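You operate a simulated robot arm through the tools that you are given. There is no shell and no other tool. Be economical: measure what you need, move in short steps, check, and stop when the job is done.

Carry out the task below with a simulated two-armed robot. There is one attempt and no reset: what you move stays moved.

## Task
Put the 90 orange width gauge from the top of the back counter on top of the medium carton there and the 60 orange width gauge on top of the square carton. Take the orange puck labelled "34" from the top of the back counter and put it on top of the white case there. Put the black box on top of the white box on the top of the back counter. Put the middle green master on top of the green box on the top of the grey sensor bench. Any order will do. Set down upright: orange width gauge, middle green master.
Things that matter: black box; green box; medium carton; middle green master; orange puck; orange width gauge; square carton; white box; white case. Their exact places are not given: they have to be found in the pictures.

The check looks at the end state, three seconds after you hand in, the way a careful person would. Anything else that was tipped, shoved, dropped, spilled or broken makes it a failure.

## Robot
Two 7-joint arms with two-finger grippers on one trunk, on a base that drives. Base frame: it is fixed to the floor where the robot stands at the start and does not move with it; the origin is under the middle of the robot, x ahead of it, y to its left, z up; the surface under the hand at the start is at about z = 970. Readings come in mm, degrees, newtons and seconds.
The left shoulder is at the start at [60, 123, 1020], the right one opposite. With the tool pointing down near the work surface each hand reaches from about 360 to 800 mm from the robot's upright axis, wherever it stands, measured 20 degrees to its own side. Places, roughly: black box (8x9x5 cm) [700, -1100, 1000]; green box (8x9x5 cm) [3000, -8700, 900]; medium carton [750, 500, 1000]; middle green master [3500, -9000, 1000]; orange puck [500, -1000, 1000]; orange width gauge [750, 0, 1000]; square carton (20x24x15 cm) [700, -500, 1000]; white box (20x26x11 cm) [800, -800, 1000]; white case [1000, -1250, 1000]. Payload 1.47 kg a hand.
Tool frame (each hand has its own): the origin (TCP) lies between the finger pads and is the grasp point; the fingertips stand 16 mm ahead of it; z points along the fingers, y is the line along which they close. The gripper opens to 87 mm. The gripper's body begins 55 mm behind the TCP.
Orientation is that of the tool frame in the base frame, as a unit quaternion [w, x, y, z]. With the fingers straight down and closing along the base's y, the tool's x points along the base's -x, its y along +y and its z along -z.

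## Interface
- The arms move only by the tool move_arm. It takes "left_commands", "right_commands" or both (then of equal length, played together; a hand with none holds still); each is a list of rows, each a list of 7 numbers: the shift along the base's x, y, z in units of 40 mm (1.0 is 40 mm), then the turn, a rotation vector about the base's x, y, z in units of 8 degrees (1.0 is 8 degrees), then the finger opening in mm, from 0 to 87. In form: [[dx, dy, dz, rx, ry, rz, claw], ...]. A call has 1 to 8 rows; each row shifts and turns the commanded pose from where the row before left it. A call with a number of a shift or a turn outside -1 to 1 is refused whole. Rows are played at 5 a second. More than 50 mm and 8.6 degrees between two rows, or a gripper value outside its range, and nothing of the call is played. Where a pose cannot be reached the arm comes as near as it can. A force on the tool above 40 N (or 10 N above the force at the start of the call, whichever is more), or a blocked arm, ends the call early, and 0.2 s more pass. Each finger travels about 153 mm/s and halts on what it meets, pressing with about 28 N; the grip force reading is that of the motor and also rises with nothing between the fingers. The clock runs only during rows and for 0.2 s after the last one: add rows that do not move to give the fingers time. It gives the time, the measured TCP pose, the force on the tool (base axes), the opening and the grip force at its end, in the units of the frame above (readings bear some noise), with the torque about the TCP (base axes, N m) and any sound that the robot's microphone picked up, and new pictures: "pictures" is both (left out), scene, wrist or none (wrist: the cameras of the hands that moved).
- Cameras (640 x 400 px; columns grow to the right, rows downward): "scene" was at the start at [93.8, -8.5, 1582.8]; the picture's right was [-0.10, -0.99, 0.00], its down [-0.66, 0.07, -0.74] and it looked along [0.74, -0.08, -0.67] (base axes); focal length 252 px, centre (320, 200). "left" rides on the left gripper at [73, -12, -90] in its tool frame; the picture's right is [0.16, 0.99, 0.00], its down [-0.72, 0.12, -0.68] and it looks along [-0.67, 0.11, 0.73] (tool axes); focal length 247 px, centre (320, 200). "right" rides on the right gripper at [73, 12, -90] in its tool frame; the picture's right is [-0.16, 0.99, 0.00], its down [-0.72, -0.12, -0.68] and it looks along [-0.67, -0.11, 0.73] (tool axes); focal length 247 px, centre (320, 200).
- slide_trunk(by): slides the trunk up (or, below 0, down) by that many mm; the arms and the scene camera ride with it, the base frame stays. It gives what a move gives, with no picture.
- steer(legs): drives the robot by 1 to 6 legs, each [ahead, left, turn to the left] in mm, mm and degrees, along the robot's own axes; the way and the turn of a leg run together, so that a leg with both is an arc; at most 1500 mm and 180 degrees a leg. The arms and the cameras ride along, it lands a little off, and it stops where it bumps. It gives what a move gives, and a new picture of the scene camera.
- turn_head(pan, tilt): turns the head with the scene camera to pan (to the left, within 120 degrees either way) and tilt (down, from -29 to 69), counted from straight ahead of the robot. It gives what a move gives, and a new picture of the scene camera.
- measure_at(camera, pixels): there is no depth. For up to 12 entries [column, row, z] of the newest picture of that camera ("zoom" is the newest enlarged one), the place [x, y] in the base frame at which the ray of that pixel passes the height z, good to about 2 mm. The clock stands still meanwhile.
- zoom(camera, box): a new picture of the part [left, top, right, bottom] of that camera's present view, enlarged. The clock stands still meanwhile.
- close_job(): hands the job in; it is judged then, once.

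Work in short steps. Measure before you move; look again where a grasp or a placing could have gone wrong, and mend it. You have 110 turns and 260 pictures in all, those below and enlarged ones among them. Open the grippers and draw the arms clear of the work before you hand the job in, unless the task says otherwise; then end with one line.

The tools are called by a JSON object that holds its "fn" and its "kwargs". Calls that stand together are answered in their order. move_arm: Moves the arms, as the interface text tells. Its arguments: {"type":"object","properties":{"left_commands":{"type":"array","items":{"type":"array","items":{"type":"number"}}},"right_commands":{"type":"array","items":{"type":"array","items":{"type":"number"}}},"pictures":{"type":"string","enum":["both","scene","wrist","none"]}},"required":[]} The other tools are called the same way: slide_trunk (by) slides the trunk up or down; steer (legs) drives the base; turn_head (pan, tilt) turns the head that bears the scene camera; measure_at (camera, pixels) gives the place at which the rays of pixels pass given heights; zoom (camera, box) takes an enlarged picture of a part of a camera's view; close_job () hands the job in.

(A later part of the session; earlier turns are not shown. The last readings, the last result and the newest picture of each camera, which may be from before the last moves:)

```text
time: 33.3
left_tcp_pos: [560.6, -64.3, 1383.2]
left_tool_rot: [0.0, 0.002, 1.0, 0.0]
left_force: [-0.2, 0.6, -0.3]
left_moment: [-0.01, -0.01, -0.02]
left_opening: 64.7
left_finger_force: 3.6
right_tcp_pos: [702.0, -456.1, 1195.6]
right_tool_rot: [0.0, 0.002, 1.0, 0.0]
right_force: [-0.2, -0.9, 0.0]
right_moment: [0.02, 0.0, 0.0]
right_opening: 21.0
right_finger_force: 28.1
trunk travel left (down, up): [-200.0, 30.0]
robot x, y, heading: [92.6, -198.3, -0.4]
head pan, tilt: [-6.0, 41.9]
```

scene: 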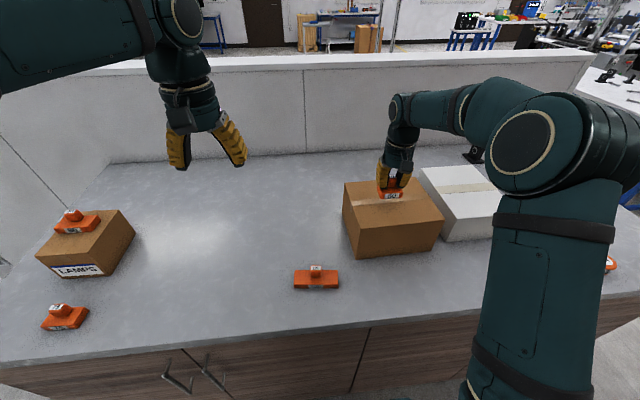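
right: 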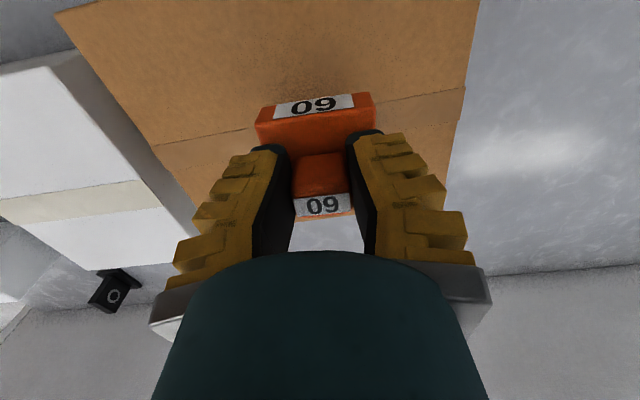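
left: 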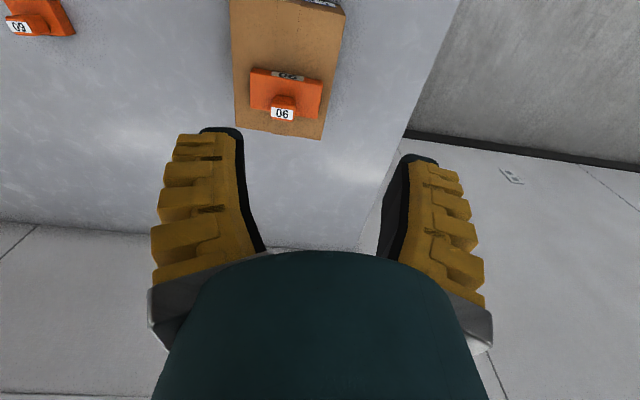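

It is well over the carton. I descend 28 mm, then feel with small steps.

{"fn": "move_arm", "kwargs": {"right_commands": [[0, 0, -0.35, 0, 0, 0, 10], [0, 0, -0.35, 0, 0, 0, 10], [0, 0, 0, 0, 0, 0, 10]], "pictures": "none"}}

{"fn": "move_arm", "kwargs": {"right_commands": [[0, 0, -0.06, 0, 0, 0, 10], [0, 0, 0, 0, 0, 0, 10]], "pictures": "none"}}

{"fn": "move_arm", "kwargs": {"right_commands": [[0, 0, -0.06, 0, 0, 0, 10], [0, 0, 0, 0, 0, 0, 10]], "pictures": "none"}}

```text
time: 34.1
left_tcp_pos: [560.5, -63.6, 1382.5]
left_tool_rot: [0.0, 0.002, 1.0, 0.001]
left_force: [-0.8, 0.0, 0.5]
left_moment: [-0.02, 0.02, 0.01]
left_opening: 64.6
left_finger_force: 3.5
right_tcp_pos: [700.8, -454.5, 1167.2]
right_tool_rot: [0.0, 0.002, 1.0, 0.0]
right_force: [1.1, 0.3, -1.1]
right_moment: [-0.01, -0.01, 0.0]
right_opening: 20.6
right_finger_force: 27.8
trunk travel left (down, up): [-200.0, 30.0]
robot x, y, heading: [92.6, -193.1, -0.1]
head pan, tilt: [-6.0, 41.9]
```

```text
time: 34.7
left_tcp_pos: [562.9, -64.3, 1382.9]
left_tool_rot: [-0.001, 0.001, 1.0, 0.0]
left_force: [0.3, 0.1, 0.4]
left_moment: [0.04, -0.02, -0.03]
left_opening: 64.5
left_finger_force: 3.1
right_tcp_pos: [702.5, -454.2, 1166.1]
right_tool_rot: [0.0, 0.002, 1.0, 0.0]
right_force: [-0.9, -0.5, -1.1]
right_moment: [0.0, 0.0, 0.0]
right_opening: 20.8
right_finger_force: 28.5
trunk travel left (down, up): [-200.0, 30.0]
robot x, y, heading: [92.5, -195.4, -0.4]
head pan, tilt: [-6.0, 41.9]
```

```text
time: 35.3
left_tcp_pos: [561.2, -63.9, 1382.6]
left_tool_rot: [-0.001, 0.001, 1.0, 0.0]
left_force: [-0.1, 0.3, -0.5]
left_moment: [-0.01, 0.03, 0.0]
left_opening: 64.5
left_finger_force: 3.4
right_tcp_pos: [701.4, -455.4, 1163.3]
right_tool_rot: [0.0, 0.002, 1.0, 0.0]
right_force: [-0.2, 0.0, -0.3]
right_moment: [-0.03, 0.0, 0.0]
right_opening: 20.7
right_finger_force: 28.1
trunk travel left (down, up): [-200.0, 30.0]
robot x, y, heading: [92.8, -196.4, -0.2]
head pan, tilt: [-6.0, 41.9]
```

Gauge bottom is near 1119 with no contact yet, so I go on with small steps.

{"fn": "move_arm", "kwargs": {"right_commands": [[0, 0, -0.06, 0, 0, 0, 10], [0, 0, 0, 0, 0, 0, 10]], "pictures": "none"}}

{"fn": "move_arm", "kwargs": {"right_commands": [[0, 0, -0.05, 0, 0, 0, 10], [0, 0, 0, 0, 0, 0, 10]], "pictures": "wrist"}}

```text
time: 35.9
left_tcp_pos: [561.0, -65.1, 1382.4]
left_tool_rot: [-0.001, 0.002, 1.0, 0.0]
left_force: [0.1, 0.3, -0.1]
left_moment: [0.02, 0.02, -0.02]
left_opening: 64.5
left_finger_force: 3.4
right_tcp_pos: [700.7, -454.5, 1160.5]
right_tool_rot: [0.0, 0.002, 1.0, 0.0]
right_force: [-0.8, -0.9, -1.2]
right_moment: [0.0, 0.0, 0.02]
right_opening: 20.8
right_finger_force: 27.8
trunk travel left (down, up): [-200.0, 30.0]
robot x, y, heading: [90.2, -197.2, -0.1]
head pan, tilt: [-6.0, 41.9]
```

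```text
time: 36.5
left_tcp_pos: [560.6, -64.0, 1382.3]
left_tool_rot: [-0.001, 0.002, 1.0, 0.001]
left_force: [-0.1, -0.2, 0.7]
left_moment: [-0.01, 0.0, 0.02]
left_opening: 64.5
left_finger_force: 3.9
right_tcp_pos: [701.7, -456.1, 1158.4]
right_tool_rot: [0.001, 0.002, 1.0, 0.0]
right_force: [1.1, -0.2, -1.2]
right_moment: [-0.01, 0.03, 0.03]
right_opening: 20.6
right_finger_force: 27.2
trunk travel left (down, up): [-200.0, 30.0]
robot x, y, heading: [94.0, -195.9, -0.3]
head pan, tilt: [-6.0, 41.9]
```

right: 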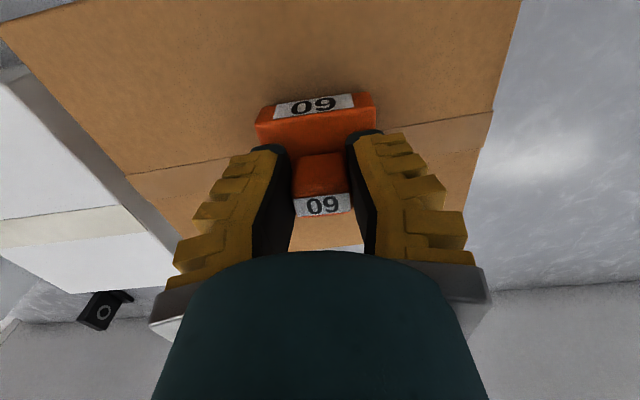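

Still no contact, so I take further 2 mm steps.

{"fn": "move_arm", "kwargs": {"right_commands": [[0, 0, -0.05, 0, 0, 0, 10], [0, 0, -0.05, 0, 0, 0, 10]], "pictures": "none"}}

{"fn": "move_arm", "kwargs": {"right_commands": [[0, 0, -0.05, 0, 0, 0, 10], [0, 0, 0, 0, 0, 0, 10]], "pictures": "none"}}

{"fn": "move_arm", "kwargs": {"right_commands": [[0, 0, -0.05, 0, 0, 0, 10], [0, 0, 0, 0, 0, 0, 10]], "pictures": "none"}}

```text
time: 37.1
left_tcp_pos: [561.0, -64.9, 1383.7]
left_tool_rot: [0.0, 0.002, 1.0, 0.0]
left_force: [0.5, 0.2, 0.5]
left_moment: [0.01, -0.03, 0.0]
left_opening: 64.5
left_finger_force: 3.4
right_tcp_pos: [701.2, -454.5, 1156.3]
right_tool_rot: [0.0, 0.002, 1.0, 0.0]
right_force: [0.1, -0.9, 0.1]
right_moment: [-0.01, -0.03, 0.02]
right_opening: 20.9
right_finger_force: 28.0
trunk travel left (down, up): [-200.0, 30.0]
robot x, y, heading: [94.2, -198.2, -0.4]
head pan, tilt: [-6.0, 41.9]
```

```text
time: 37.7
left_tcp_pos: [561.5, -63.3, 1383.5]
left_tool_rot: [0.0, 0.002, 1.0, -0.001]
left_force: [1.2, -1.0, -0.2]
left_moment: [-0.02, 0.04, 0.01]
left_opening: 64.8
left_finger_force: 3.3
right_tcp_pos: [701.3, -455.9, 1154.8]
right_tool_rot: [0.002, 0.001, 1.0, 0.001]
right_force: [4.4, -3.0, 13.1]
right_moment: [-0.03, 0.05, -0.03]
right_opening: 24.5
right_finger_force: 27.9
trunk travel left (down, up): [-200.0, 30.0]
robot x, y, heading: [92.1, -196.1, -0.2]
head pan, tilt: [-6.0, 41.9]
```

```text
time: 38.3
left_tcp_pos: [561.0, -64.3, 1383.4]
left_tool_rot: [0.0, 0.002, 1.0, 0.0]
left_force: [0.4, 0.0, 0.5]
left_moment: [0.01, 0.01, 0.0]
left_opening: 64.6
left_finger_force: 3.3
right_tcp_pos: [700.8, -455.3, 1153.4]
right_tool_rot: [0.002, 0.001, 1.0, -0.001]
right_force: [7.0, -5.2, 22.4]
right_moment: [-0.05, -0.22, -0.04]
right_opening: 30.2
right_finger_force: 28.3
trunk travel left (down, up): [-200.0, 30.0]
robot x, y, heading: [91.1, -197.7, -0.3]
head pan, tilt: [-6.0, 41.9]
```

Contact. I open, rise clear and look.

{"fn": "move_arm", "kwargs": {"right_commands": [[0, 0, 0.05, 0, 0, 0, 60], [0, 0, 0, 0, 0, 0, 60], [0, 0, 0, 0, 0, 0, 60], [-0.1, 0, 0.8, 0, 0, 0, 60], [-0.2, 0, 0.9, 0, 0, 0, 60], [-0.4, 0, 0.9, 0, 0, 0, 60], [-0.4, 0, 0.9, 0, 0, 0, 60]]}}

```text
time: 39.9
left_tcp_pos: [561.2, -65.3, 1382.6]
left_tool_rot: [-0.001, 0.001, 1.0, 0.0]
left_force: [-0.7, -0.5, 0.4]
left_moment: [0.01, -0.02, 0.0]
left_opening: 64.9
left_finger_force: 2.8
right_tcp_pos: [653.8, -455.4, 1295.2]
right_tool_rot: [0.0, 0.001, 1.0, 0.0]
right_force: [-1.1, -0.7, 0.5]
right_moment: [0.0, -0.04, 0.0]
right_opening: 64.1
right_finger_force: 3.1
trunk travel left (down, up): [-200.0, 30.0]
robot x, y, heading: [93.4, -199.2, -0.1]
head pan, tilt: [-6.0, 41.9]
```

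scene: 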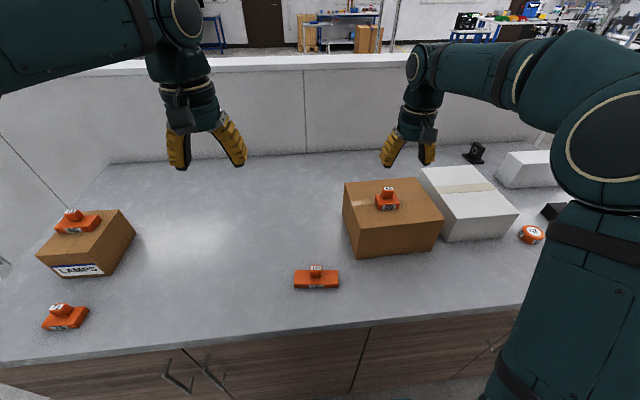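
right: 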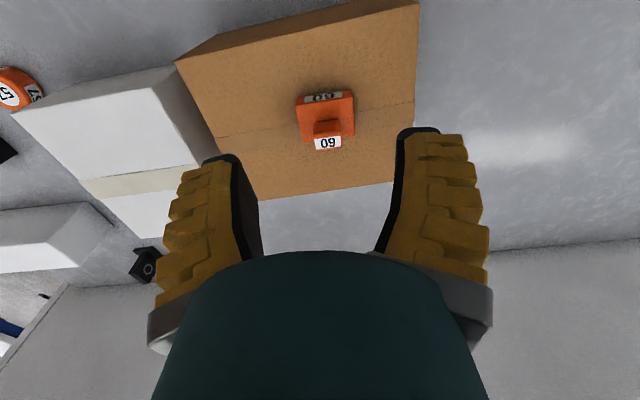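

The 60 gauge stands on the square carton. I retract the right hand and drive right towards the black box.

{"fn": "move_arm", "kwargs": {"right_commands": [[-0.8, -0.3, 0.5, 0, 0, 0, 80], [-0.8, -0.3, 0.5, 0, 0, 0, 80], [-0.8, -0.3, 0.5, 0, 0, 0, 80], [-0.5, -0.3, 0.5, 0, 0, 0, 80]], "pictures": "none"}}

{"fn": "steer", "kwargs": {"legs": [[0, -680, 0]]}}

```text
time: 40.9
left_tcp_pos: [561.0, -63.9, 1383.5]
left_tool_rot: [-0.001, 0.002, 1.0, 0.0]
left_force: [0.1, -0.8, 0.4]
left_moment: [0.01, -0.02, -0.01]
left_opening: 64.5
left_finger_force: 3.2
right_tcp_pos: [538.1, -504.0, 1375.6]
right_tool_rot: [0.0, 0.001, 1.0, 0.0]
right_force: [0.5, 0.1, 0.0]
right_moment: [-0.01, -0.02, 0.04]
right_opening: 81.8
right_finger_force: 1.5
trunk travel left (down, up): [-200.0, 30.0]
robot x, y, heading: [92.1, -191.8, -0.4]
head pan, tilt: [-6.0, 41.9]
```

```text
time: 47.4
left_tcp_pos: [557.6, -759.3, 1383.6]
left_tool_rot: [-0.002, 0.005, 1.0, 0.001]
left_force: [0.3, -0.5, 0.6]
left_moment: [-0.03, 0.0, -0.01]
left_opening: 64.6
left_finger_force: 2.7
right_tcp_pos: [532.1, -1197.9, 1373.2]
right_tool_rot: [0.0, 0.005, 1.0, -0.001]
right_force: [0.1, -0.1, -0.3]
right_moment: [-0.02, -0.04, -0.01]
right_opening: 81.8
right_finger_force: 0.6
trunk travel left (down, up): [-200.0, 30.0]
robot x, y, heading: [90.2, -887.8, -0.6]
head pan, tilt: [-6.0, 41.9]
```

scene: 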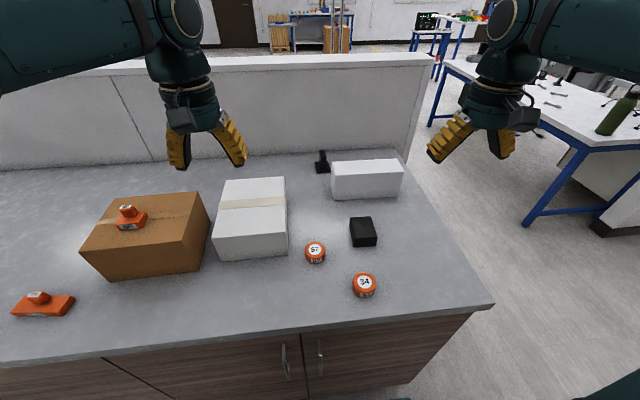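

Now I see the white box (250,217), white case (366,180), black box (363,231), puck 34 (364,285). I zoom and measure.

{"fn": "zoom", "kwargs": {"camera": "scene", "box": [300, 200, 396, 300]}}

{"fn": "zoom", "kwargs": {"camera": "scene", "box": [200, 150, 424, 270]}}

```text
4.00 times, centred on (348, 250) of scene
```

zoom: 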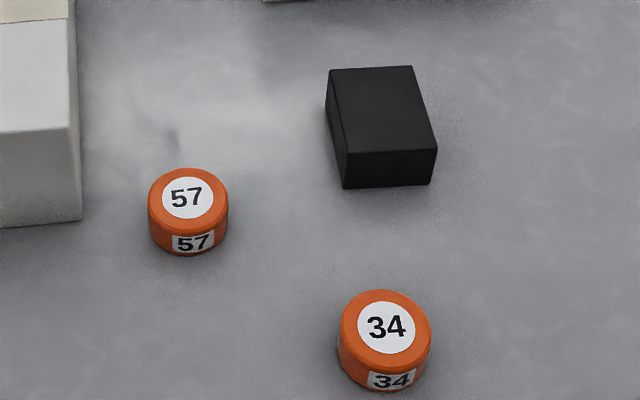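

```text
2.86 times, centred on (312, 210) of scene
```

zoom: 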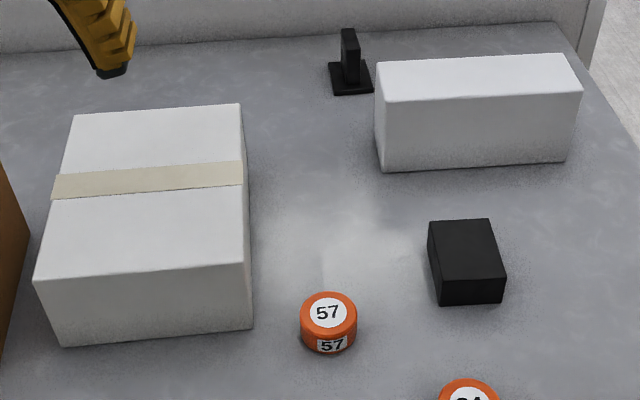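

{"fn": "measure_at", "kwargs": {"camera": "zoom", "pixels": [[438, 306, 970], [503, 302, 970], [436, 265, 1020], [506, 263, 1020], [428, 222, 1020], [490, 219, 1020], [387, 171, 970], [565, 160, 970], [383, 102, 1070], [582, 94, 1070], [377, 62, 1070], [567, 54, 1070]]}}

{"fn": "measure_at", "kwargs": {"camera": "zoom", "pixels": [[62, 346, 970], [253, 327, 970], [35, 281, 1080], [249, 262, 1080], [76, 114, 1080], [239, 104, 1080]]}}

{"fn": "measure_at", "kwargs": {"camera": "scene", "pixels": [[364.3, 281, 1000], [352.5, 285, 1000], [376, 282, 1000], [364.5, 272.5, 1000], [365, 290, 1000], [364.3, 297.5, 970]]}}

```text
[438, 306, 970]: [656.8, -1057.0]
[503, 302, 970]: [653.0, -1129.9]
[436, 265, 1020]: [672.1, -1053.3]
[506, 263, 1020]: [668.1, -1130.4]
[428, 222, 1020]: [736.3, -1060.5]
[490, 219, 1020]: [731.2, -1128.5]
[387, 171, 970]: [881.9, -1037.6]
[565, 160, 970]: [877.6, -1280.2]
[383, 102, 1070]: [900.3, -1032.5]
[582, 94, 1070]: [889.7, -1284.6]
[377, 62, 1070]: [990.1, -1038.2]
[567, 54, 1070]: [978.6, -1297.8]
```

```text
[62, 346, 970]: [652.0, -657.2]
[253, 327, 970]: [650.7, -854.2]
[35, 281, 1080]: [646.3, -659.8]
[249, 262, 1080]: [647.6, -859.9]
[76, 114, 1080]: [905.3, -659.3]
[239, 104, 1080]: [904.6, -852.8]
```

```text
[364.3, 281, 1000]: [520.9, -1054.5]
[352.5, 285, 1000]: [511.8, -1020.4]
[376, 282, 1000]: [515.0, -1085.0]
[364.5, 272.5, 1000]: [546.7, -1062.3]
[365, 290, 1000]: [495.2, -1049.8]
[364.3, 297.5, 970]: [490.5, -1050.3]
```

Case: x 880–970, y −1037…−1284, too deep from here, so I may approach from the counter's end. I measure the floor clearance there.

{"fn": "measure_at", "kwargs": {"camera": "scene", "pixels": [[492, 303, 970], [405, 152, 970], [527, 226, 0], [592, 228, 0], [432, 125, 0], [600, 235, 0], [446, 65, 970], [588, 145, 900], [640, 138, 900]]}}

{"fn": "turn_head", "kwargs": {"pan": -60, "tilt": 35}}

```text
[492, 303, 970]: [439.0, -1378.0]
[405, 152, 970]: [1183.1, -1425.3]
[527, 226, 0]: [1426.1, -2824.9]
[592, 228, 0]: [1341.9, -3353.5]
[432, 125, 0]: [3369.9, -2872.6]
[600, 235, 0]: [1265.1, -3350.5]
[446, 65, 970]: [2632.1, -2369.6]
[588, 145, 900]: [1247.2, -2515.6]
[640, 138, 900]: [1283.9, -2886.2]
```

```text
time: 48.7
left_tcp_pos: [557.5, -757.7, 1381.8]
left_tool_rot: [0.0, 0.005, 1.0, -0.001]
left_force: [0.0, 0.2, 0.4]
left_moment: [0.0, -0.01, -0.06]
left_opening: 64.6
left_finger_force: 3.5
right_tcp_pos: [532.3, -1197.8, 1374.3]
right_tool_rot: [0.0, 0.005, 1.0, 0.0]
right_force: [-0.2, 0.0, 0.3]
right_moment: [-0.01, -0.01, 0.0]
right_opening: 81.8
right_finger_force: 1.2
trunk travel left (down, up): [-200.0, 30.0]
robot x, y, heading: [89.8, -889.6, -0.5]
head pan, tilt: [-60.0, 35.0]
```

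scene: 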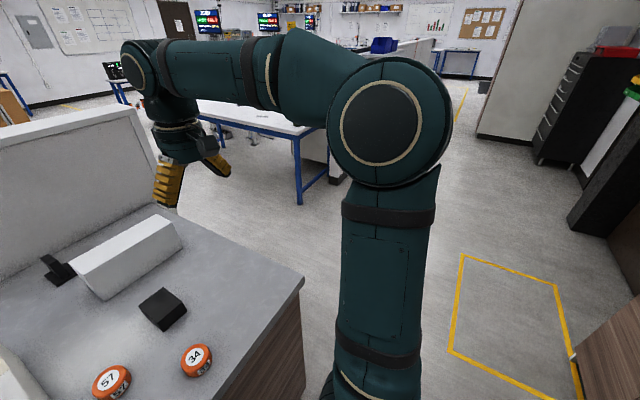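

Counter ends at y≈−1400 with ample floor beyond. First the black box: I bring the right hand above (695,−1093).

{"fn": "turn_head", "kwargs": {"pan": -10, "tilt": 42}}

{"fn": "move_arm", "kwargs": {"right_commands": [[0.58, 0.37, -0.7, 0, 0, 0, 87], [0.58, 0.37, -0.7, 0, 0, 0, 87], [0.58, 0.37, -0.7, 0, 0, 0, 87], [0.58, 0.37, -0.7, 0, 0, 0, 87], [0.58, 0.37, -0.7, 0, 0, 0, 87], [0.58, 0.37, -0.7, 0, 0, 0, 87], [0.58, 0.37, -0.7, 0, 0, 0, 87], [0, 0, 0, 0, 0, 0, 87]]}}

{"fn": "zoom", "kwargs": {"camera": "right", "box": [240, 20, 400, 120]}}

```text
time: 49.9
left_tcp_pos: [557.8, -759.0, 1382.7]
left_tool_rot: [-0.001, 0.005, 1.0, 0.0]
left_force: [0.2, 0.5, 0.0]
left_moment: [0.0, 0.02, 0.0]
left_opening: 64.5
left_finger_force: 3.3
right_tcp_pos: [533.0, -1198.0, 1374.5]
right_tool_rot: [0.0, 0.005, 1.0, 0.001]
right_force: [-0.1, 0.7, 0.5]
right_moment: [0.04, -0.02, -0.01]
right_opening: 81.6
right_finger_force: 1.2
trunk travel left (down, up): [-200.0, 30.0]
robot x, y, heading: [86.3, -887.4, -0.6]
head pan, tilt: [-10.0, 42.0]
```

scene: 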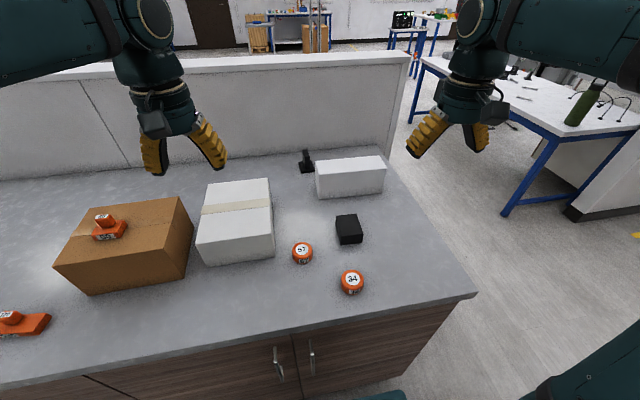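

```text
time: 51.6
left_tcp_pos: [557.1, -759.9, 1382.7]
left_tool_rot: [0.0, 0.005, 1.0, 0.001]
left_force: [-0.3, -0.3, 0.7]
left_moment: [0.0, 0.0, 0.04]
left_opening: 64.7
left_finger_force: 3.0
right_tcp_pos: [695.4, -1093.1, 1179.5]
right_tool_rot: [0.001, 0.005, 1.0, 0.0]
right_force: [-0.1, -0.8, -0.3]
right_moment: [0.01, 0.01, 0.04]
right_opening: 86.8
right_finger_force: 0.2
trunk travel left (down, up): [-200.0, 30.0]
robot x, y, heading: [85.7, -891.4, -0.5]
head pan, tilt: [-10.0, 42.0]
```

scene: 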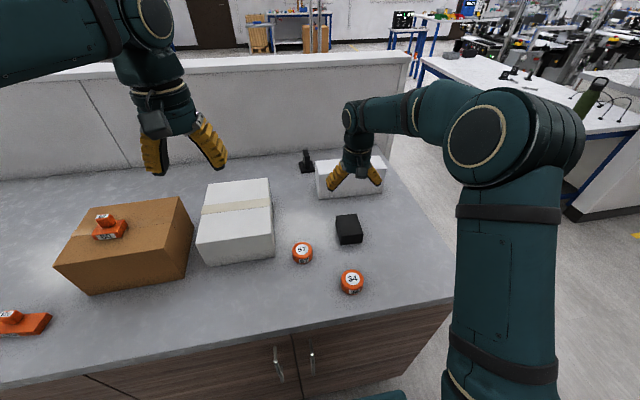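
right: 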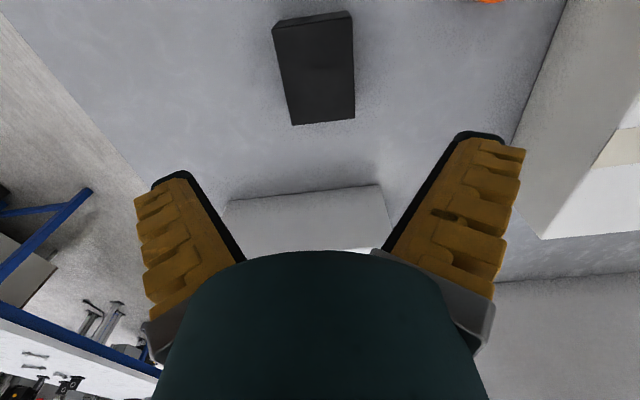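

```text
4.00 times, centred on (320, 70) of right
```

zoom: 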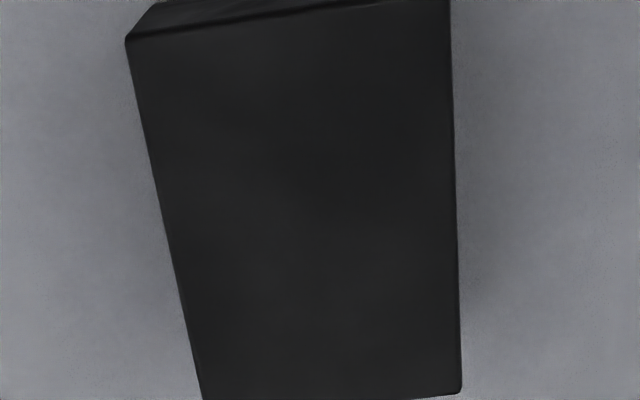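

{"fn": "measure_at", "kwargs": {"camera": "right", "pixels": [[272, 29, 1020], [352, 19, 1020], [292, 125, 1020], [355, 118, 1020], [272, 29, 1030], [352, 19, 1030], [292, 125, 1030], [355, 118, 1030], [275, 19, 970], [351, 10, 970]]}}

```text
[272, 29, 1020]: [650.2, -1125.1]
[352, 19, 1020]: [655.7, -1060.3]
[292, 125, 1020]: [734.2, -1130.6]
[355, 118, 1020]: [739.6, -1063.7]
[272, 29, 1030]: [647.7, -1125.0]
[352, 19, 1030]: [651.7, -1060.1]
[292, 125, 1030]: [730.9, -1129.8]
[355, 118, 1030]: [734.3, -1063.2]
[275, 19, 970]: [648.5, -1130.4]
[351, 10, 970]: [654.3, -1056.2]
```

The box spans x 652–737, y −1129…−1061, yawed about −4°. I descend to just above it and check the finger clearance.

{"fn": "move_arm", "kwargs": {"right_commands": [[0, -0.04, -0.8, 0, 0, -0.46, 87], [0, 0, -0.8, 0, 0, 0, 87], [0, 0, -0.8, 0, 0, 0, 87], [0, 0, -0.8, 0, 0, 0, 87], [0, 0, 0, 0, 0, 0, 87]]}}

```text
time: 52.9
left_tcp_pos: [556.6, -759.8, 1382.2]
left_tool_rot: [0.0, 0.006, 1.0, 0.0]
left_force: [0.2, 0.2, 0.2]
left_moment: [0.0, 0.0, 0.01]
left_opening: 64.4
left_finger_force: 3.4
right_tcp_pos: [693.3, -1094.9, 1050.0]
right_tool_rot: [0.0, 0.039, 0.999, 0.0]
right_force: [0.4, -0.1, -0.5]
right_moment: [0.0, 0.0, -0.01]
right_opening: 86.9
right_finger_force: 0.1
trunk travel left (down, up): [-200.0, 30.0]
robot x, y, heading: [88.6, -887.2, -0.9]
head pan, tilt: [-10.0, 42.0]
```

scene: 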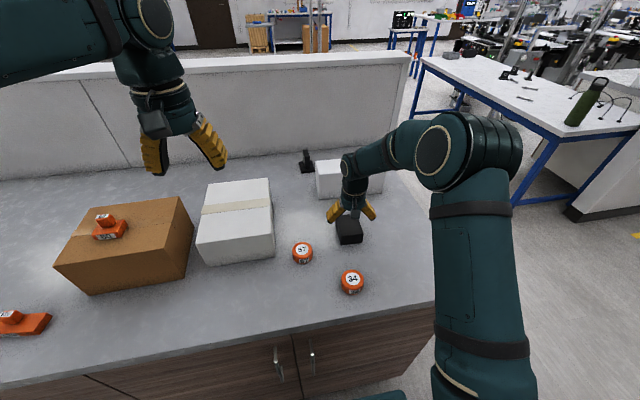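
right: 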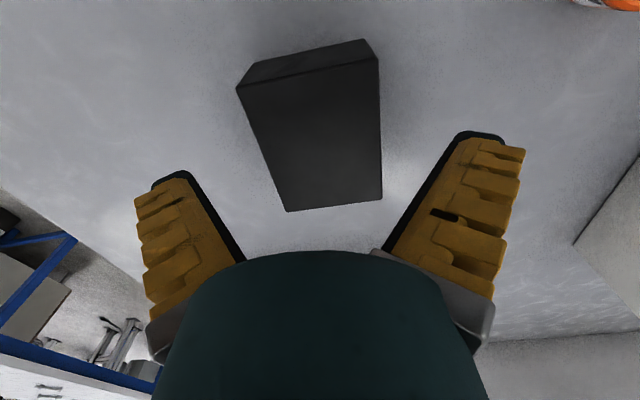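

{"fn": "measure_at", "kwargs": {"camera": "right", "pixels": [[237, 88, 1020], [378, 60, 1020], [287, 211, 1020], [382, 200, 1020], [250, 63, 970], [365, 40, 970]]}}

```text
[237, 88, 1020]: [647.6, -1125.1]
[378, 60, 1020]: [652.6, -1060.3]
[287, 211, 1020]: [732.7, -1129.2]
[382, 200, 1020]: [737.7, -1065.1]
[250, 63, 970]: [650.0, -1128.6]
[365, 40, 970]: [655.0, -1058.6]
```

The box centre is (693,−1095), as planned. I descend to z≈1003, close and lift.

{"fn": "move_arm", "kwargs": {"right_commands": [[0, 0, -0.6, 0, 0, 0, 87], [0, 0, -0.57, 0, 0, 0, 87], [0, 0, 0, 0, 0, 0, 87], [0, 0, 0, 0, 0, 0, 50], [0, 0, 0, 0, 0, 0, 50], [0, 0, 0, 0, 0, 0, 50], [0, 0, 0.4, 0, 0, 0, 50], [0, 0, 0.9, 0, 0, 0, 50]], "pictures": "wrist"}}

```text
time: 54.6
left_tcp_pos: [558.0, -759.0, 1383.4]
left_tool_rot: [-0.001, 0.006, 1.0, 0.001]
left_force: [-0.6, -0.5, 0.3]
left_moment: [0.01, -0.02, 0.01]
left_opening: 64.5
left_finger_force: 3.2
right_tcp_pos: [691.5, -1096.3, 1059.2]
right_tool_rot: [0.0, 0.037, 0.999, 0.0]
right_force: [-0.6, -0.3, -1.9]
right_moment: [0.04, 0.01, 0.02]
right_opening: 71.4
right_finger_force: 27.7
trunk travel left (down, up): [-200.0, 30.0]
robot x, y, heading: [86.4, -887.5, -0.8]
head pan, tilt: [-10.0, 42.0]
```

right: 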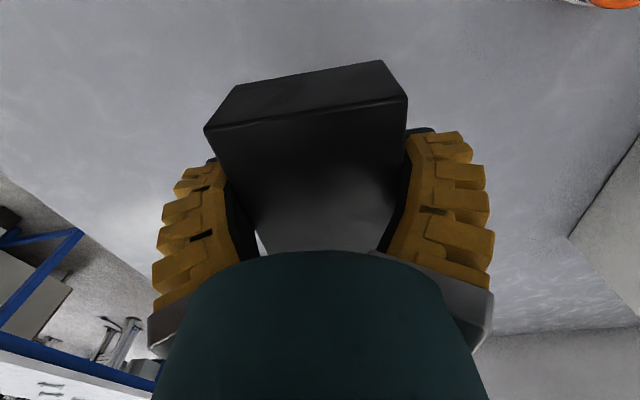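

Held (71 mm). I lift to about 1195 and drive left so the box comes over the white box.

{"fn": "move_arm", "kwargs": {"right_commands": [[0, 0, 0.9, 0, 0, 0, 50], [0, 0, 0.9, 0, 0, 0.25, 50], [0, 0, 0.9, 0, 0, 0.25, 50], [0, 0, 0.7, 0, 0, 0, 50], [0, 0, 0, 0, 0, 0, 50]], "pictures": "none"}}

{"fn": "steer", "kwargs": {"legs": [[0, 330, 0.6]]}}

```text
time: 55.9
left_tcp_pos: [557.8, -759.1, 1382.5]
left_tool_rot: [-0.001, 0.006, 1.0, 0.0]
left_force: [-0.1, 0.7, -0.2]
left_moment: [-0.01, 0.0, 0.0]
left_opening: 64.8
left_finger_force: 3.3
right_tcp_pos: [693.1, -1097.3, 1192.3]
right_tool_rot: [0.0, 0.003, 1.0, 0.001]
right_force: [0.2, -0.3, -2.6]
right_moment: [0.0, -0.01, -0.02]
right_opening: 71.3
right_finger_force: 28.2
trunk travel left (down, up): [-200.0, 30.0]
robot x, y, heading: [87.2, -886.3, -0.5]
head pan, tilt: [-10.0, 42.0]
```

```text
time: 59.4
left_tcp_pos: [558.3, -413.5, 1382.0]
left_tool_rot: [-0.001, -0.002, 1.0, 0.001]
left_force: [0.6, -0.2, -0.7]
left_moment: [0.0, 0.04, -0.01]
left_opening: 64.9
left_finger_force: 3.6
right_tcp_pos: [698.3, -750.4, 1191.7]
right_tool_rot: [-0.001, -0.003, 1.0, 0.0]
right_force: [-0.5, 0.2, -1.8]
right_moment: [0.01, 0.04, -0.01]
right_opening: 71.1
right_finger_force: 28.0
trunk travel left (down, up): [-200.0, 30.0]
robot x, y, heading: [90.4, -544.3, 0.1]
head pan, tilt: [-10.0, 42.0]
```

scene: 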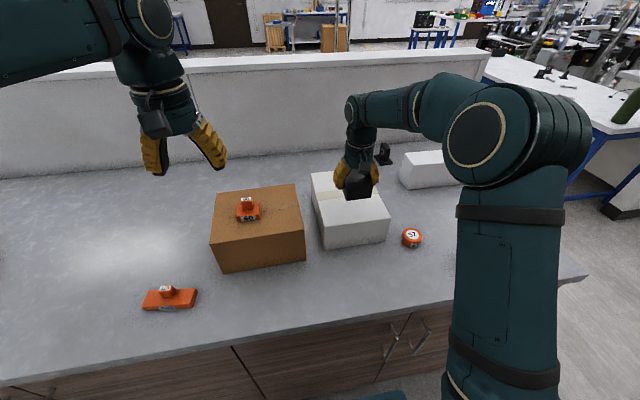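

I shift to (743,−757) and lower to about 10 mm above the white box.

{"fn": "move_arm", "kwargs": {"right_commands": [[0.55, -0.08, 0, 0, 0, 0, 50], [0.55, -0.08, -0.3, 0, 0, 0, 50], [0, 0, -0.6, 0, 0, 0, 50], [0, 0, -0.6, 0, 0, 0, 50], [0, 0, 0, 0, 0, 0, 50]]}}

{"fn": "move_arm", "kwargs": {"right_commands": [[0, 0, -0.1, 0, 0, 0, 50], [0, 0, -0.1, 0, 0, 0, 50], [0, 0, 0, 0, 0, 0, 50]], "pictures": "none"}}

{"fn": "move_arm", "kwargs": {"right_commands": [[0, 0, -0.06, 0, 0, 0, 50], [0, 0, 0, 0, 0, 0, 50]], "pictures": "none"}}

```text
time: 60.6
left_tcp_pos: [557.1, -414.2, 1381.6]
left_tool_rot: [-0.001, -0.001, 1.0, 0.001]
left_force: [0.1, 0.9, 0.2]
left_moment: [-0.03, 0.0, 0.03]
left_opening: 64.4
left_finger_force: 3.3
right_tcp_pos: [741.0, -757.2, 1131.0]
right_tool_rot: [0.0, -0.003, 1.0, 0.0]
right_force: [-1.1, -0.2, -1.7]
right_moment: [-0.02, -0.02, 0.01]
right_opening: 71.3
right_finger_force: 27.9
trunk travel left (down, up): [-200.0, 30.0]
robot x, y, heading: [91.5, -545.6, 0.3]
head pan, tilt: [-10.0, 42.0]
```

scene: 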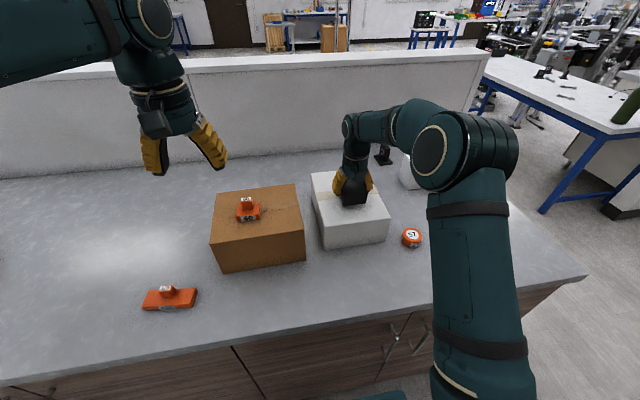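
right: 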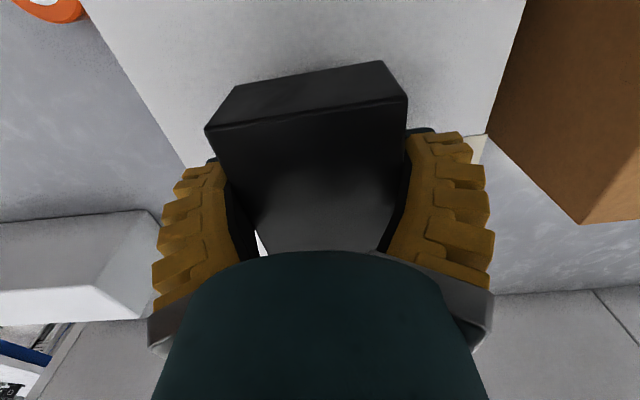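

```text
time: 61.4
left_tcp_pos: [558.5, -413.8, 1383.7]
left_tool_rot: [-0.001, -0.001, 1.0, 0.0]
left_force: [-0.4, 0.4, 0.7]
left_moment: [-0.02, 0.02, 0.03]
left_opening: 64.6
left_finger_force: 3.7
right_tcp_pos: [741.7, -757.9, 1123.4]
right_tool_rot: [0.0, -0.004, 1.0, 0.0]
right_force: [0.7, 0.2, -2.4]
right_moment: [0.02, 0.07, -0.01]
right_opening: 71.2
right_finger_force: 28.3
trunk travel left (down, up): [-200.0, 30.0]
robot x, y, heading: [86.5, -548.6, 0.3]
head pan, tilt: [-10.0, 42.0]
```

```text
time: 62.0
left_tcp_pos: [558.3, -413.2, 1383.1]
left_tool_rot: [-0.001, -0.001, 1.0, 0.0]
left_force: [-0.2, -0.3, 0.2]
left_moment: [-0.02, -0.01, -0.01]
left_opening: 64.6
left_finger_force: 3.6
right_tcp_pos: [741.6, -756.7, 1122.7]
right_tool_rot: [0.001, -0.004, 1.0, 0.0]
right_force: [1.2, 0.6, -2.7]
right_moment: [-0.01, 0.02, 0.02]
right_opening: 71.1
right_finger_force: 28.2
trunk travel left (down, up): [-200.0, 30.0]
robot x, y, heading: [88.1, -546.3, 0.1]
head pan, tilt: [-10.0, 42.0]
```

Next, smaller steps until contact.

{"fn": "move_arm", "kwargs": {"right_commands": [[0, 0, -0.06, 0, 0, 0, 50], [0, 0, -0.04, 0, 0, 0, 50]], "pictures": "none"}}

{"fn": "move_arm", "kwargs": {"right_commands": [[0, 0, -0.06, 0, 0, 0, 50], [0, 0, 0, 0, 0, 0, 50]], "pictures": "none"}}

{"fn": "move_arm", "kwargs": {"right_commands": [[0, 0, -0.06, 0, 0, 0, 50], [0, 0, 0, 0, 0, 0, 50]], "pictures": "none"}}

```text
time: 62.6
left_tcp_pos: [558.1, -413.1, 1382.4]
left_tool_rot: [-0.002, -0.001, 1.0, 0.0]
left_force: [0.7, 0.5, 0.9]
left_moment: [-0.03, -0.01, 0.0]
left_opening: 64.7
left_finger_force: 3.9
right_tcp_pos: [741.0, -756.9, 1118.1]
right_tool_rot: [0.0, -0.003, 1.0, 0.0]
right_force: [0.5, -0.4, -2.0]
right_moment: [0.02, 0.02, 0.0]
right_opening: 71.0
right_finger_force: 28.3
trunk travel left (down, up): [-200.0, 30.0]
robot x, y, heading: [89.0, -547.4, 0.4]
head pan, tilt: [-10.0, 42.0]
```

```text
time: 63.2
left_tcp_pos: [559.1, -413.3, 1382.8]
left_tool_rot: [-0.001, 0.0, 1.0, 0.0]
left_force: [-0.2, 1.5, 0.1]
left_moment: [0.01, -0.01, -0.01]
left_opening: 64.7
left_finger_force: 3.8
right_tcp_pos: [741.1, -756.7, 1115.0]
right_tool_rot: [0.001, -0.004, 1.0, 0.0]
right_force: [0.8, -0.1, -1.7]
right_moment: [0.02, -0.02, 0.0]
right_opening: 70.9
right_finger_force: 27.8
trunk travel left (down, up): [-200.0, 30.0]
robot x, y, heading: [91.0, -547.3, 0.0]
head pan, tilt: [-10.0, 42.0]
```

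```text
time: 63.8
left_tcp_pos: [557.4, -414.3, 1383.4]
left_tool_rot: [-0.001, -0.001, 1.0, -0.001]
left_force: [0.1, -0.1, -0.6]
left_moment: [-0.01, 0.03, 0.01]
left_opening: 64.6
left_finger_force: 3.9
right_tcp_pos: [742.3, -756.1, 1113.8]
right_tool_rot: [0.0, -0.003, 1.0, 0.0]
right_force: [0.7, -1.0, -0.8]
right_moment: [0.0, -0.14, -0.01]
right_opening: 71.2
right_finger_force: 28.0
trunk travel left (down, up): [-200.0, 30.0]
robot x, y, heading: [89.3, -549.4, 0.2]
head pan, tilt: [-10.0, 42.0]
```

Force is just starting to change. Two more small steps.

{"fn": "move_arm", "kwargs": {"right_commands": [[0, 0, -0.05, 0, 0, 0, 50], [0, 0, 0, 0, 0, 0, 50]], "pictures": "none"}}

{"fn": "move_arm", "kwargs": {"right_commands": [[0, 0, -0.03, 0, 0, 0, 50], [0, 0, 0, 0, 0, 0, 50]], "pictures": "wrist"}}

```text
time: 64.4
left_tcp_pos: [556.8, -414.3, 1382.9]
left_tool_rot: [0.0, 0.0, 1.0, 0.0]
left_force: [0.5, 0.0, 0.4]
left_moment: [0.0, 0.0, 0.04]
left_opening: 64.7
left_finger_force: 3.3
right_tcp_pos: [742.2, -755.3, 1114.5]
right_tool_rot: [0.002, -0.004, 1.0, 0.001]
right_force: [4.8, -1.9, 13.7]
right_moment: [-0.03, 0.52, 0.14]
right_opening: 71.3
right_finger_force: 27.6
trunk travel left (down, up): [-200.0, 30.0]
robot x, y, heading: [89.6, -550.8, 0.2]
head pan, tilt: [-10.0, 42.0]
```

```text
time: 65.0
left_tcp_pos: [556.8, -413.9, 1382.5]
left_tool_rot: [0.0, -0.002, 1.0, 0.0]
left_force: [0.4, -0.7, 0.2]
left_moment: [-0.03, -0.03, 0.01]
left_opening: 64.6
left_finger_force: 3.1
right_tcp_pos: [740.8, -756.1, 1111.1]
right_tool_rot: [0.003, -0.003, 1.0, 0.0]
right_force: [6.7, -1.9, 22.9]
right_moment: [-0.05, -0.07, 0.06]
right_opening: 71.9
right_finger_force: 28.3
trunk travel left (down, up): [-200.0, 30.0]
robot x, y, heading: [92.2, -551.3, 0.2]
head pan, tilt: [-10.0, 42.0]
```

right: 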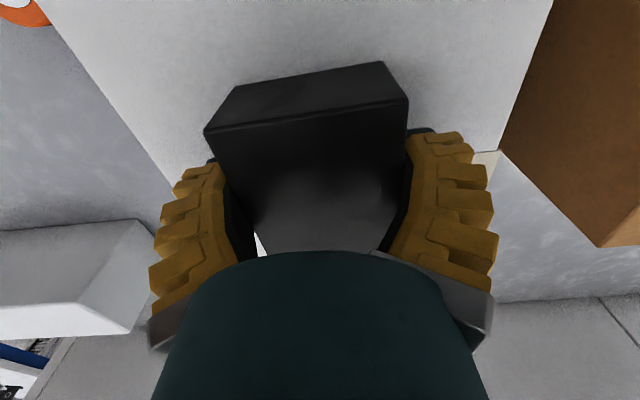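

The box rests on the white box. I release and rise, then check.

{"fn": "move_arm", "kwargs": {"right_commands": [[0, 0, 0.03, 0, 0, 0, 87], [0, 0, 0, 0, 0, 0, 87], [0, 0, 0, 0, 0, 0, 87], [0, 0, 0.5, 0, 0, 0, 87], [0, 0, 1, 0, 0, 0, 87], [-0.3, 0, 1, 0, 0, 0, 87], [-0.6, 0, 1, 0, 0, 0, 87], [-0.6, 0, 1, 0, 0, 0, 87]]}}

```text
time: 66.8
left_tcp_pos: [557.0, -414.1, 1382.3]
left_tool_rot: [0.0, 0.0, 1.0, 0.0]
left_force: [-0.7, -0.8, 0.0]
left_moment: [-0.01, -0.01, -0.03]
left_opening: 64.7
left_finger_force: 3.2
right_tcp_pos: [680.2, -757.4, 1294.1]
right_tool_rot: [0.001, -0.003, 1.0, 0.001]
right_force: [0.4, -0.1, 0.1]
right_moment: [-0.02, -0.02, 0.03]
right_opening: 87.1
right_finger_force: 0.0
trunk travel left (down, up): [-200.0, 30.0]
robot x, y, heading: [86.1, -547.9, 0.1]
head pan, tilt: [-10.0, 42.0]
```

scene: 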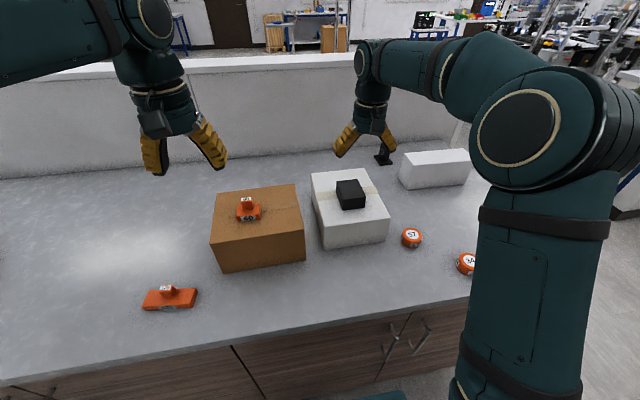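
right: 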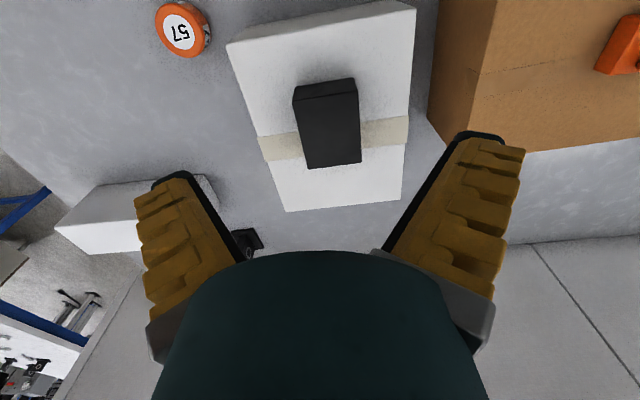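

The black box sits well. I retract and drive right so the puck is in front of the right arm.

{"fn": "move_arm", "kwargs": {"right_commands": [[-0.9, -0.3, 0.5, 0, 0, 0, 87], [-0.9, -0.3, 0.5, 0, 0, 0, 87], [-0.9, -0.3, 0.5, 0, 0, 0, 87], [-0.6, -0.3, 0.5, 0, 0, 0, 87]], "pictures": "none"}}

{"fn": "steer", "kwargs": {"legs": [[-40, -260, 0]]}}

```text
time: 67.8
left_tcp_pos: [556.1, -414.8, 1383.7]
left_tool_rot: [0.0, 0.0, 1.0, 0.001]
left_force: [-1.0, -0.1, 0.6]
left_moment: [0.0, -0.06, 0.03]
left_opening: 64.4
left_finger_force: 3.7
right_tcp_pos: [551.6, -804.0, 1375.1]
right_tool_rot: [0.0, -0.003, 1.0, 0.0]
right_force: [-2.2, -0.5, -0.7]
right_moment: [-0.01, 0.02, 0.01]
right_opening: 87.1
right_finger_force: 0.0
trunk travel left (down, up): [-200.0, 30.0]
robot x, y, heading: [89.3, -547.4, 0.1]
head pan, tilt: [-10.0, 42.0]
```

```text
time: 70.7
left_tcp_pos: [518.2, -677.1, 1381.6]
left_tool_rot: [-0.001, 0.002, 1.0, 0.0]
left_force: [-0.7, 0.3, 0.8]
left_moment: [0.01, -0.02, -0.03]
left_opening: 64.6
left_finger_force: 3.6
right_tcp_pos: [512.2, -1070.1, 1374.8]
right_tool_rot: [0.0, -0.002, 1.0, 0.0]
right_force: [0.9, 0.2, 0.9]
right_moment: [-0.03, 0.0, 0.01]
right_opening: 87.1
right_finger_force: 0.1
trunk travel left (down, up): [-200.0, 30.0]
robot x, y, heading: [50.8, -807.2, -0.1]
head pan, tilt: [-10.0, 42.0]
```

scene: 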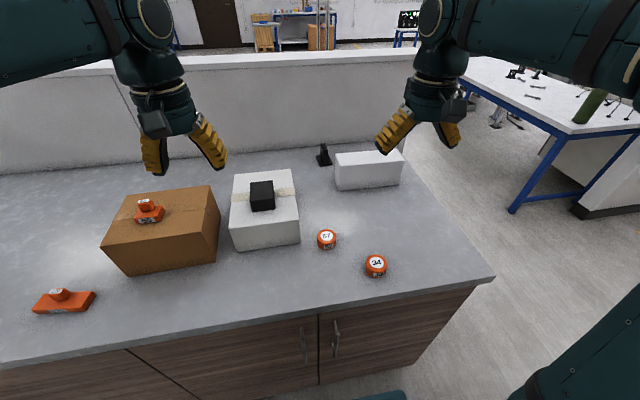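

I go down above the puck at (520,−1054).

{"fn": "move_arm", "kwargs": {"right_commands": [[0.03, 0.07, -0.95, 0, 0, 0, 87], [0.03, 0.07, -0.95, 0, 0, 0, 87], [0.03, 0.07, -0.95, 0, 0, 0, 87], [0.03, 0.07, -0.95, 0, 0, 0, 87], [0.03, 0.07, -0.95, 0, 0, 0, 87], [0.03, 0.05, -0.95, 0, 0, 0, 87], [0, 0, 0, 0, 0, 0, 87]], "pictures": "wrist"}}

{"fn": "zoom", "kwargs": {"camera": "right", "box": [256, 30, 384, 110]}}

```text
time: 72.3
left_tcp_pos: [516.5, -678.5, 1384.4]
left_tool_rot: [0.0, 0.002, 1.0, 0.0]
left_force: [0.0, 0.2, 0.0]
left_moment: [0.02, -0.02, 0.0]
left_opening: 64.5
left_finger_force: 3.3
right_tcp_pos: [516.7, -1049.9, 1148.4]
right_tool_rot: [0.0, -0.001, 1.0, -0.001]
right_force: [-0.1, -0.3, -1.1]
right_moment: [-0.01, -0.01, -0.02]
right_opening: 87.2
right_finger_force: 0.1
trunk travel left (down, up): [-200.0, 30.0]
robot x, y, heading: [52.1, -811.7, 0.0]
head pan, tilt: [-10.0, 42.0]
```

right: 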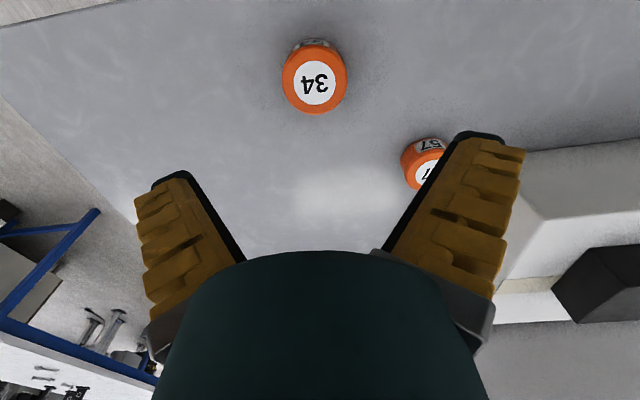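

```text
5.00 times, centred on (320, 70) of right
```

zoom: 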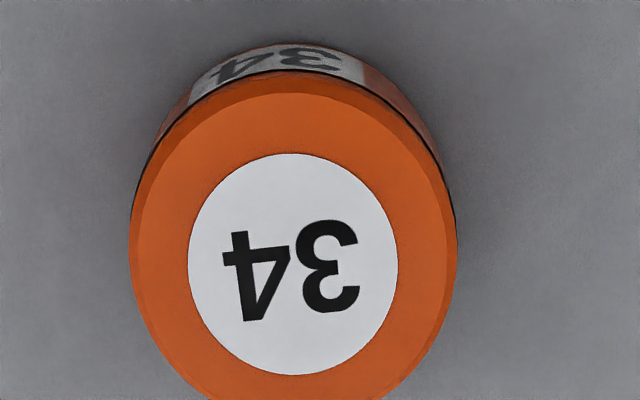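

{"fn": "measure_at", "kwargs": {"camera": "zoom", "pixels": [[293, 263, 1000], [132, 240, 995], [457, 240, 995], [293, 153, 1000], [290, 375, 1000], [300, 42, 970]]}}

```text
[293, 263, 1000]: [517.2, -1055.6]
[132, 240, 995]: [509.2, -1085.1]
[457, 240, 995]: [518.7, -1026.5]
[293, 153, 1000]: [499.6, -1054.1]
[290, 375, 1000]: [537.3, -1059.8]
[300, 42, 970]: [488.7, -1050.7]
```

Puck centre is (518,−1056), diameter about 62. I descend to z≈991, close and lift a little.

{"fn": "move_arm", "kwargs": {"right_commands": [[0.03, -0.15, -0.9, 0, 0, 0, 87], [0, 0, -0.9, 0, 0, 0, 87], [0, 0, -0.9, 0, 0, 0, 87], [0, 0, -0.9, 0, 0, 0, 87], [0, 0, -0.33, 0, 0, 0, 87], [0, 0, 0, 0, 0, 0, 87]], "pictures": "wrist"}}

{"fn": "move_arm", "kwargs": {"right_commands": [[0, 0, 0, 0, 0, 0, 40], [0, 0, 0, 0, 0, 0, 40], [0, 0, 0, 0, 0, 0, 40], [0, 0, 0.4, 0, 0, 0, 40], [0, 0, 0.8, 0, 0, 0, 40]], "pictures": "wrist"}}

```text
time: 73.7
left_tcp_pos: [517.7, -676.7, 1383.4]
left_tool_rot: [-0.001, 0.002, 1.0, 0.0]
left_force: [0.0, -0.3, 0.0]
left_moment: [0.0, 0.01, 0.0]
left_opening: 64.6
left_finger_force: 3.3
right_tcp_pos: [522.0, -1056.4, 990.1]
right_tool_rot: [0.0, -0.001, 1.0, -0.001]
right_force: [-0.6, 0.1, 0.0]
right_moment: [0.0, 0.03, -0.02]
right_opening: 86.9
right_finger_force: 0.0
trunk travel left (down, up): [-200.0, 30.0]
robot x, y, heading: [53.3, -809.5, 0.1]
head pan, tilt: [-10.0, 42.0]
```

right: 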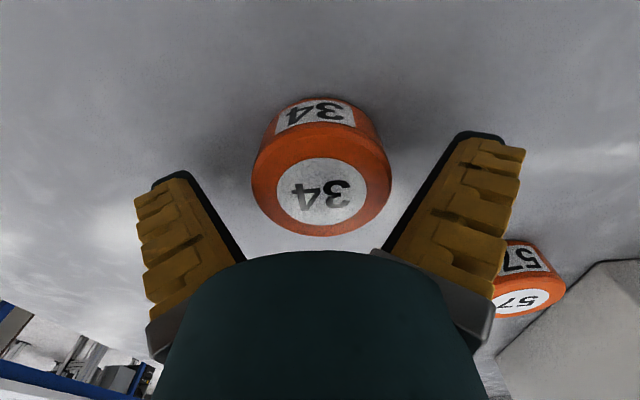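

```text
time: 74.9
left_tcp_pos: [517.5, -677.5, 1383.3]
left_tool_rot: [0.0, 0.001, 1.0, -0.001]
left_force: [-0.2, 0.2, 0.2]
left_moment: [0.02, 0.01, 0.0]
left_opening: 64.8
left_finger_force: 3.1
right_tcp_pos: [519.1, -1054.5, 1038.8]
right_tool_rot: [0.001, -0.002, 1.0, -0.001]
right_force: [-0.6, -0.1, -1.3]
right_moment: [-0.04, -0.01, -0.01]
right_opening: 58.3
right_finger_force: 27.8
trunk travel left (down, up): [-200.0, 30.0]
robot x, y, heading: [52.9, -808.7, -0.2]
head pan, tilt: [-10.0, 42.0]
```

right: 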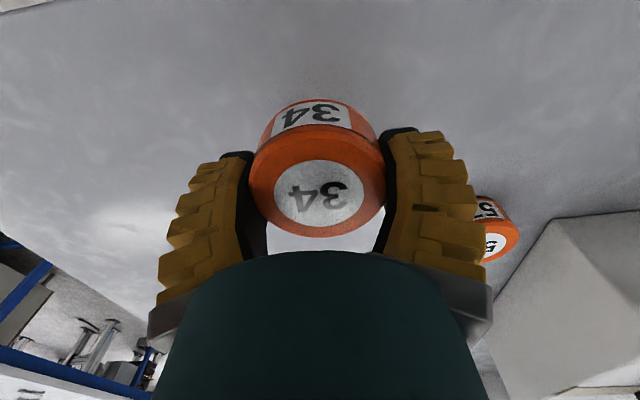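

The puck is held. I lift it high and then drive right, past the counter's end.

{"fn": "move_arm", "kwargs": {"right_commands": [[0, 0, 1, 0, 0, 0, 40], [0, 0, 1, 0, 0, 0, 40], [0, 0, 1, 0, 0, 0, 40], [0, 0, 1, 0, 0, 0, 40], [0, 0, 1, 0, 0, 0, 40], [0, 0, 1, 0, 0, 0, 40], [0, 0, 1, 0, 0, 0, 40], [0, 0, 0.2, 0, 0, 0, 40]], "pictures": "none"}}

{"fn": "steer", "kwargs": {"legs": [[-30, -500, 0], [0, -500, 0]]}}

```text
time: 76.7
left_tcp_pos: [519.1, -678.3, 1383.1]
left_tool_rot: [-0.001, 0.002, 1.0, 0.0]
left_force: [0.5, 0.1, -0.4]
left_moment: [-0.01, 0.0, 0.01]
left_opening: 64.6
left_finger_force: 3.6
right_tcp_pos: [520.2, -1055.1, 1327.0]
right_tool_rot: [0.0, -0.002, 1.0, 0.0]
right_force: [0.0, 0.2, -1.2]
right_moment: [0.04, 0.01, 0.03]
right_opening: 58.0
right_finger_force: 27.8
trunk travel left (down, up): [-200.0, 30.0]
robot x, y, heading: [48.2, -813.4, -0.3]
head pan, tilt: [-10.0, 42.0]
```

```text
time: 86.0
left_tcp_pos: [484.5, -1661.6, 1383.2]
left_tool_rot: [-0.001, 0.002, 1.0, 0.0]
left_force: [0.1, -0.9, -0.5]
left_moment: [0.02, 0.02, 0.05]
left_opening: 64.7
left_finger_force: 3.4
right_tcp_pos: [483.8, -2039.3, 1325.8]
right_tool_rot: [-0.001, -0.001, 1.0, 0.0]
right_force: [0.5, 0.5, -0.5]
right_moment: [0.01, 0.01, 0.0]
right_opening: 57.7
right_finger_force: 27.7
trunk travel left (down, up): [-200.0, 30.0]
robot x, y, heading: [13.4, -1794.0, -0.1]
head pan, tilt: [-10.0, 42.0]
```

scene: 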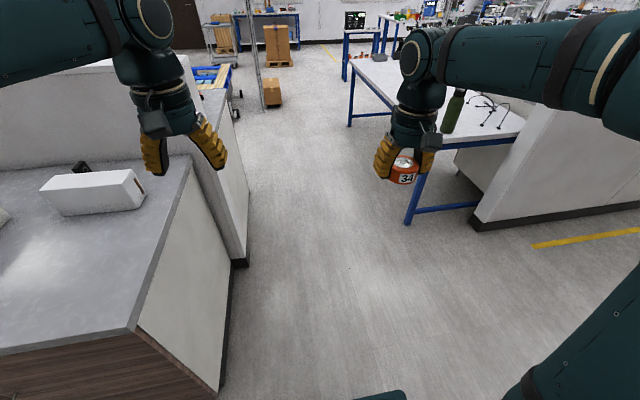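

Next I measure the passage: counter end corner (135,325), far corner (190,160), wall foot (240,265) and table leg (408,223).

{"fn": "measure_at", "kwargs": {"camera": "scene", "pixels": [[135, 326, 970], [190, 160, 970], [240, 266, 0], [248, 200, 0], [408, 224, 0], [350, 125, 0], [414, 150, 880], [472, 228, 0], [145, 200, 970], [125, 170, 1080], [40, 183, 1080]]}}

```text
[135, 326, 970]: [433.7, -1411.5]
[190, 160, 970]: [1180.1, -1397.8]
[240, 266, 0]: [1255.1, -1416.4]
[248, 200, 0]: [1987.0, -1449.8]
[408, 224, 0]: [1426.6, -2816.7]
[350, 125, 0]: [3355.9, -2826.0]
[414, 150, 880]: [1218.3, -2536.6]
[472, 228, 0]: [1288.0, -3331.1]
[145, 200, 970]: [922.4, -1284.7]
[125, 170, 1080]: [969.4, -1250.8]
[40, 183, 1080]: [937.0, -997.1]
```

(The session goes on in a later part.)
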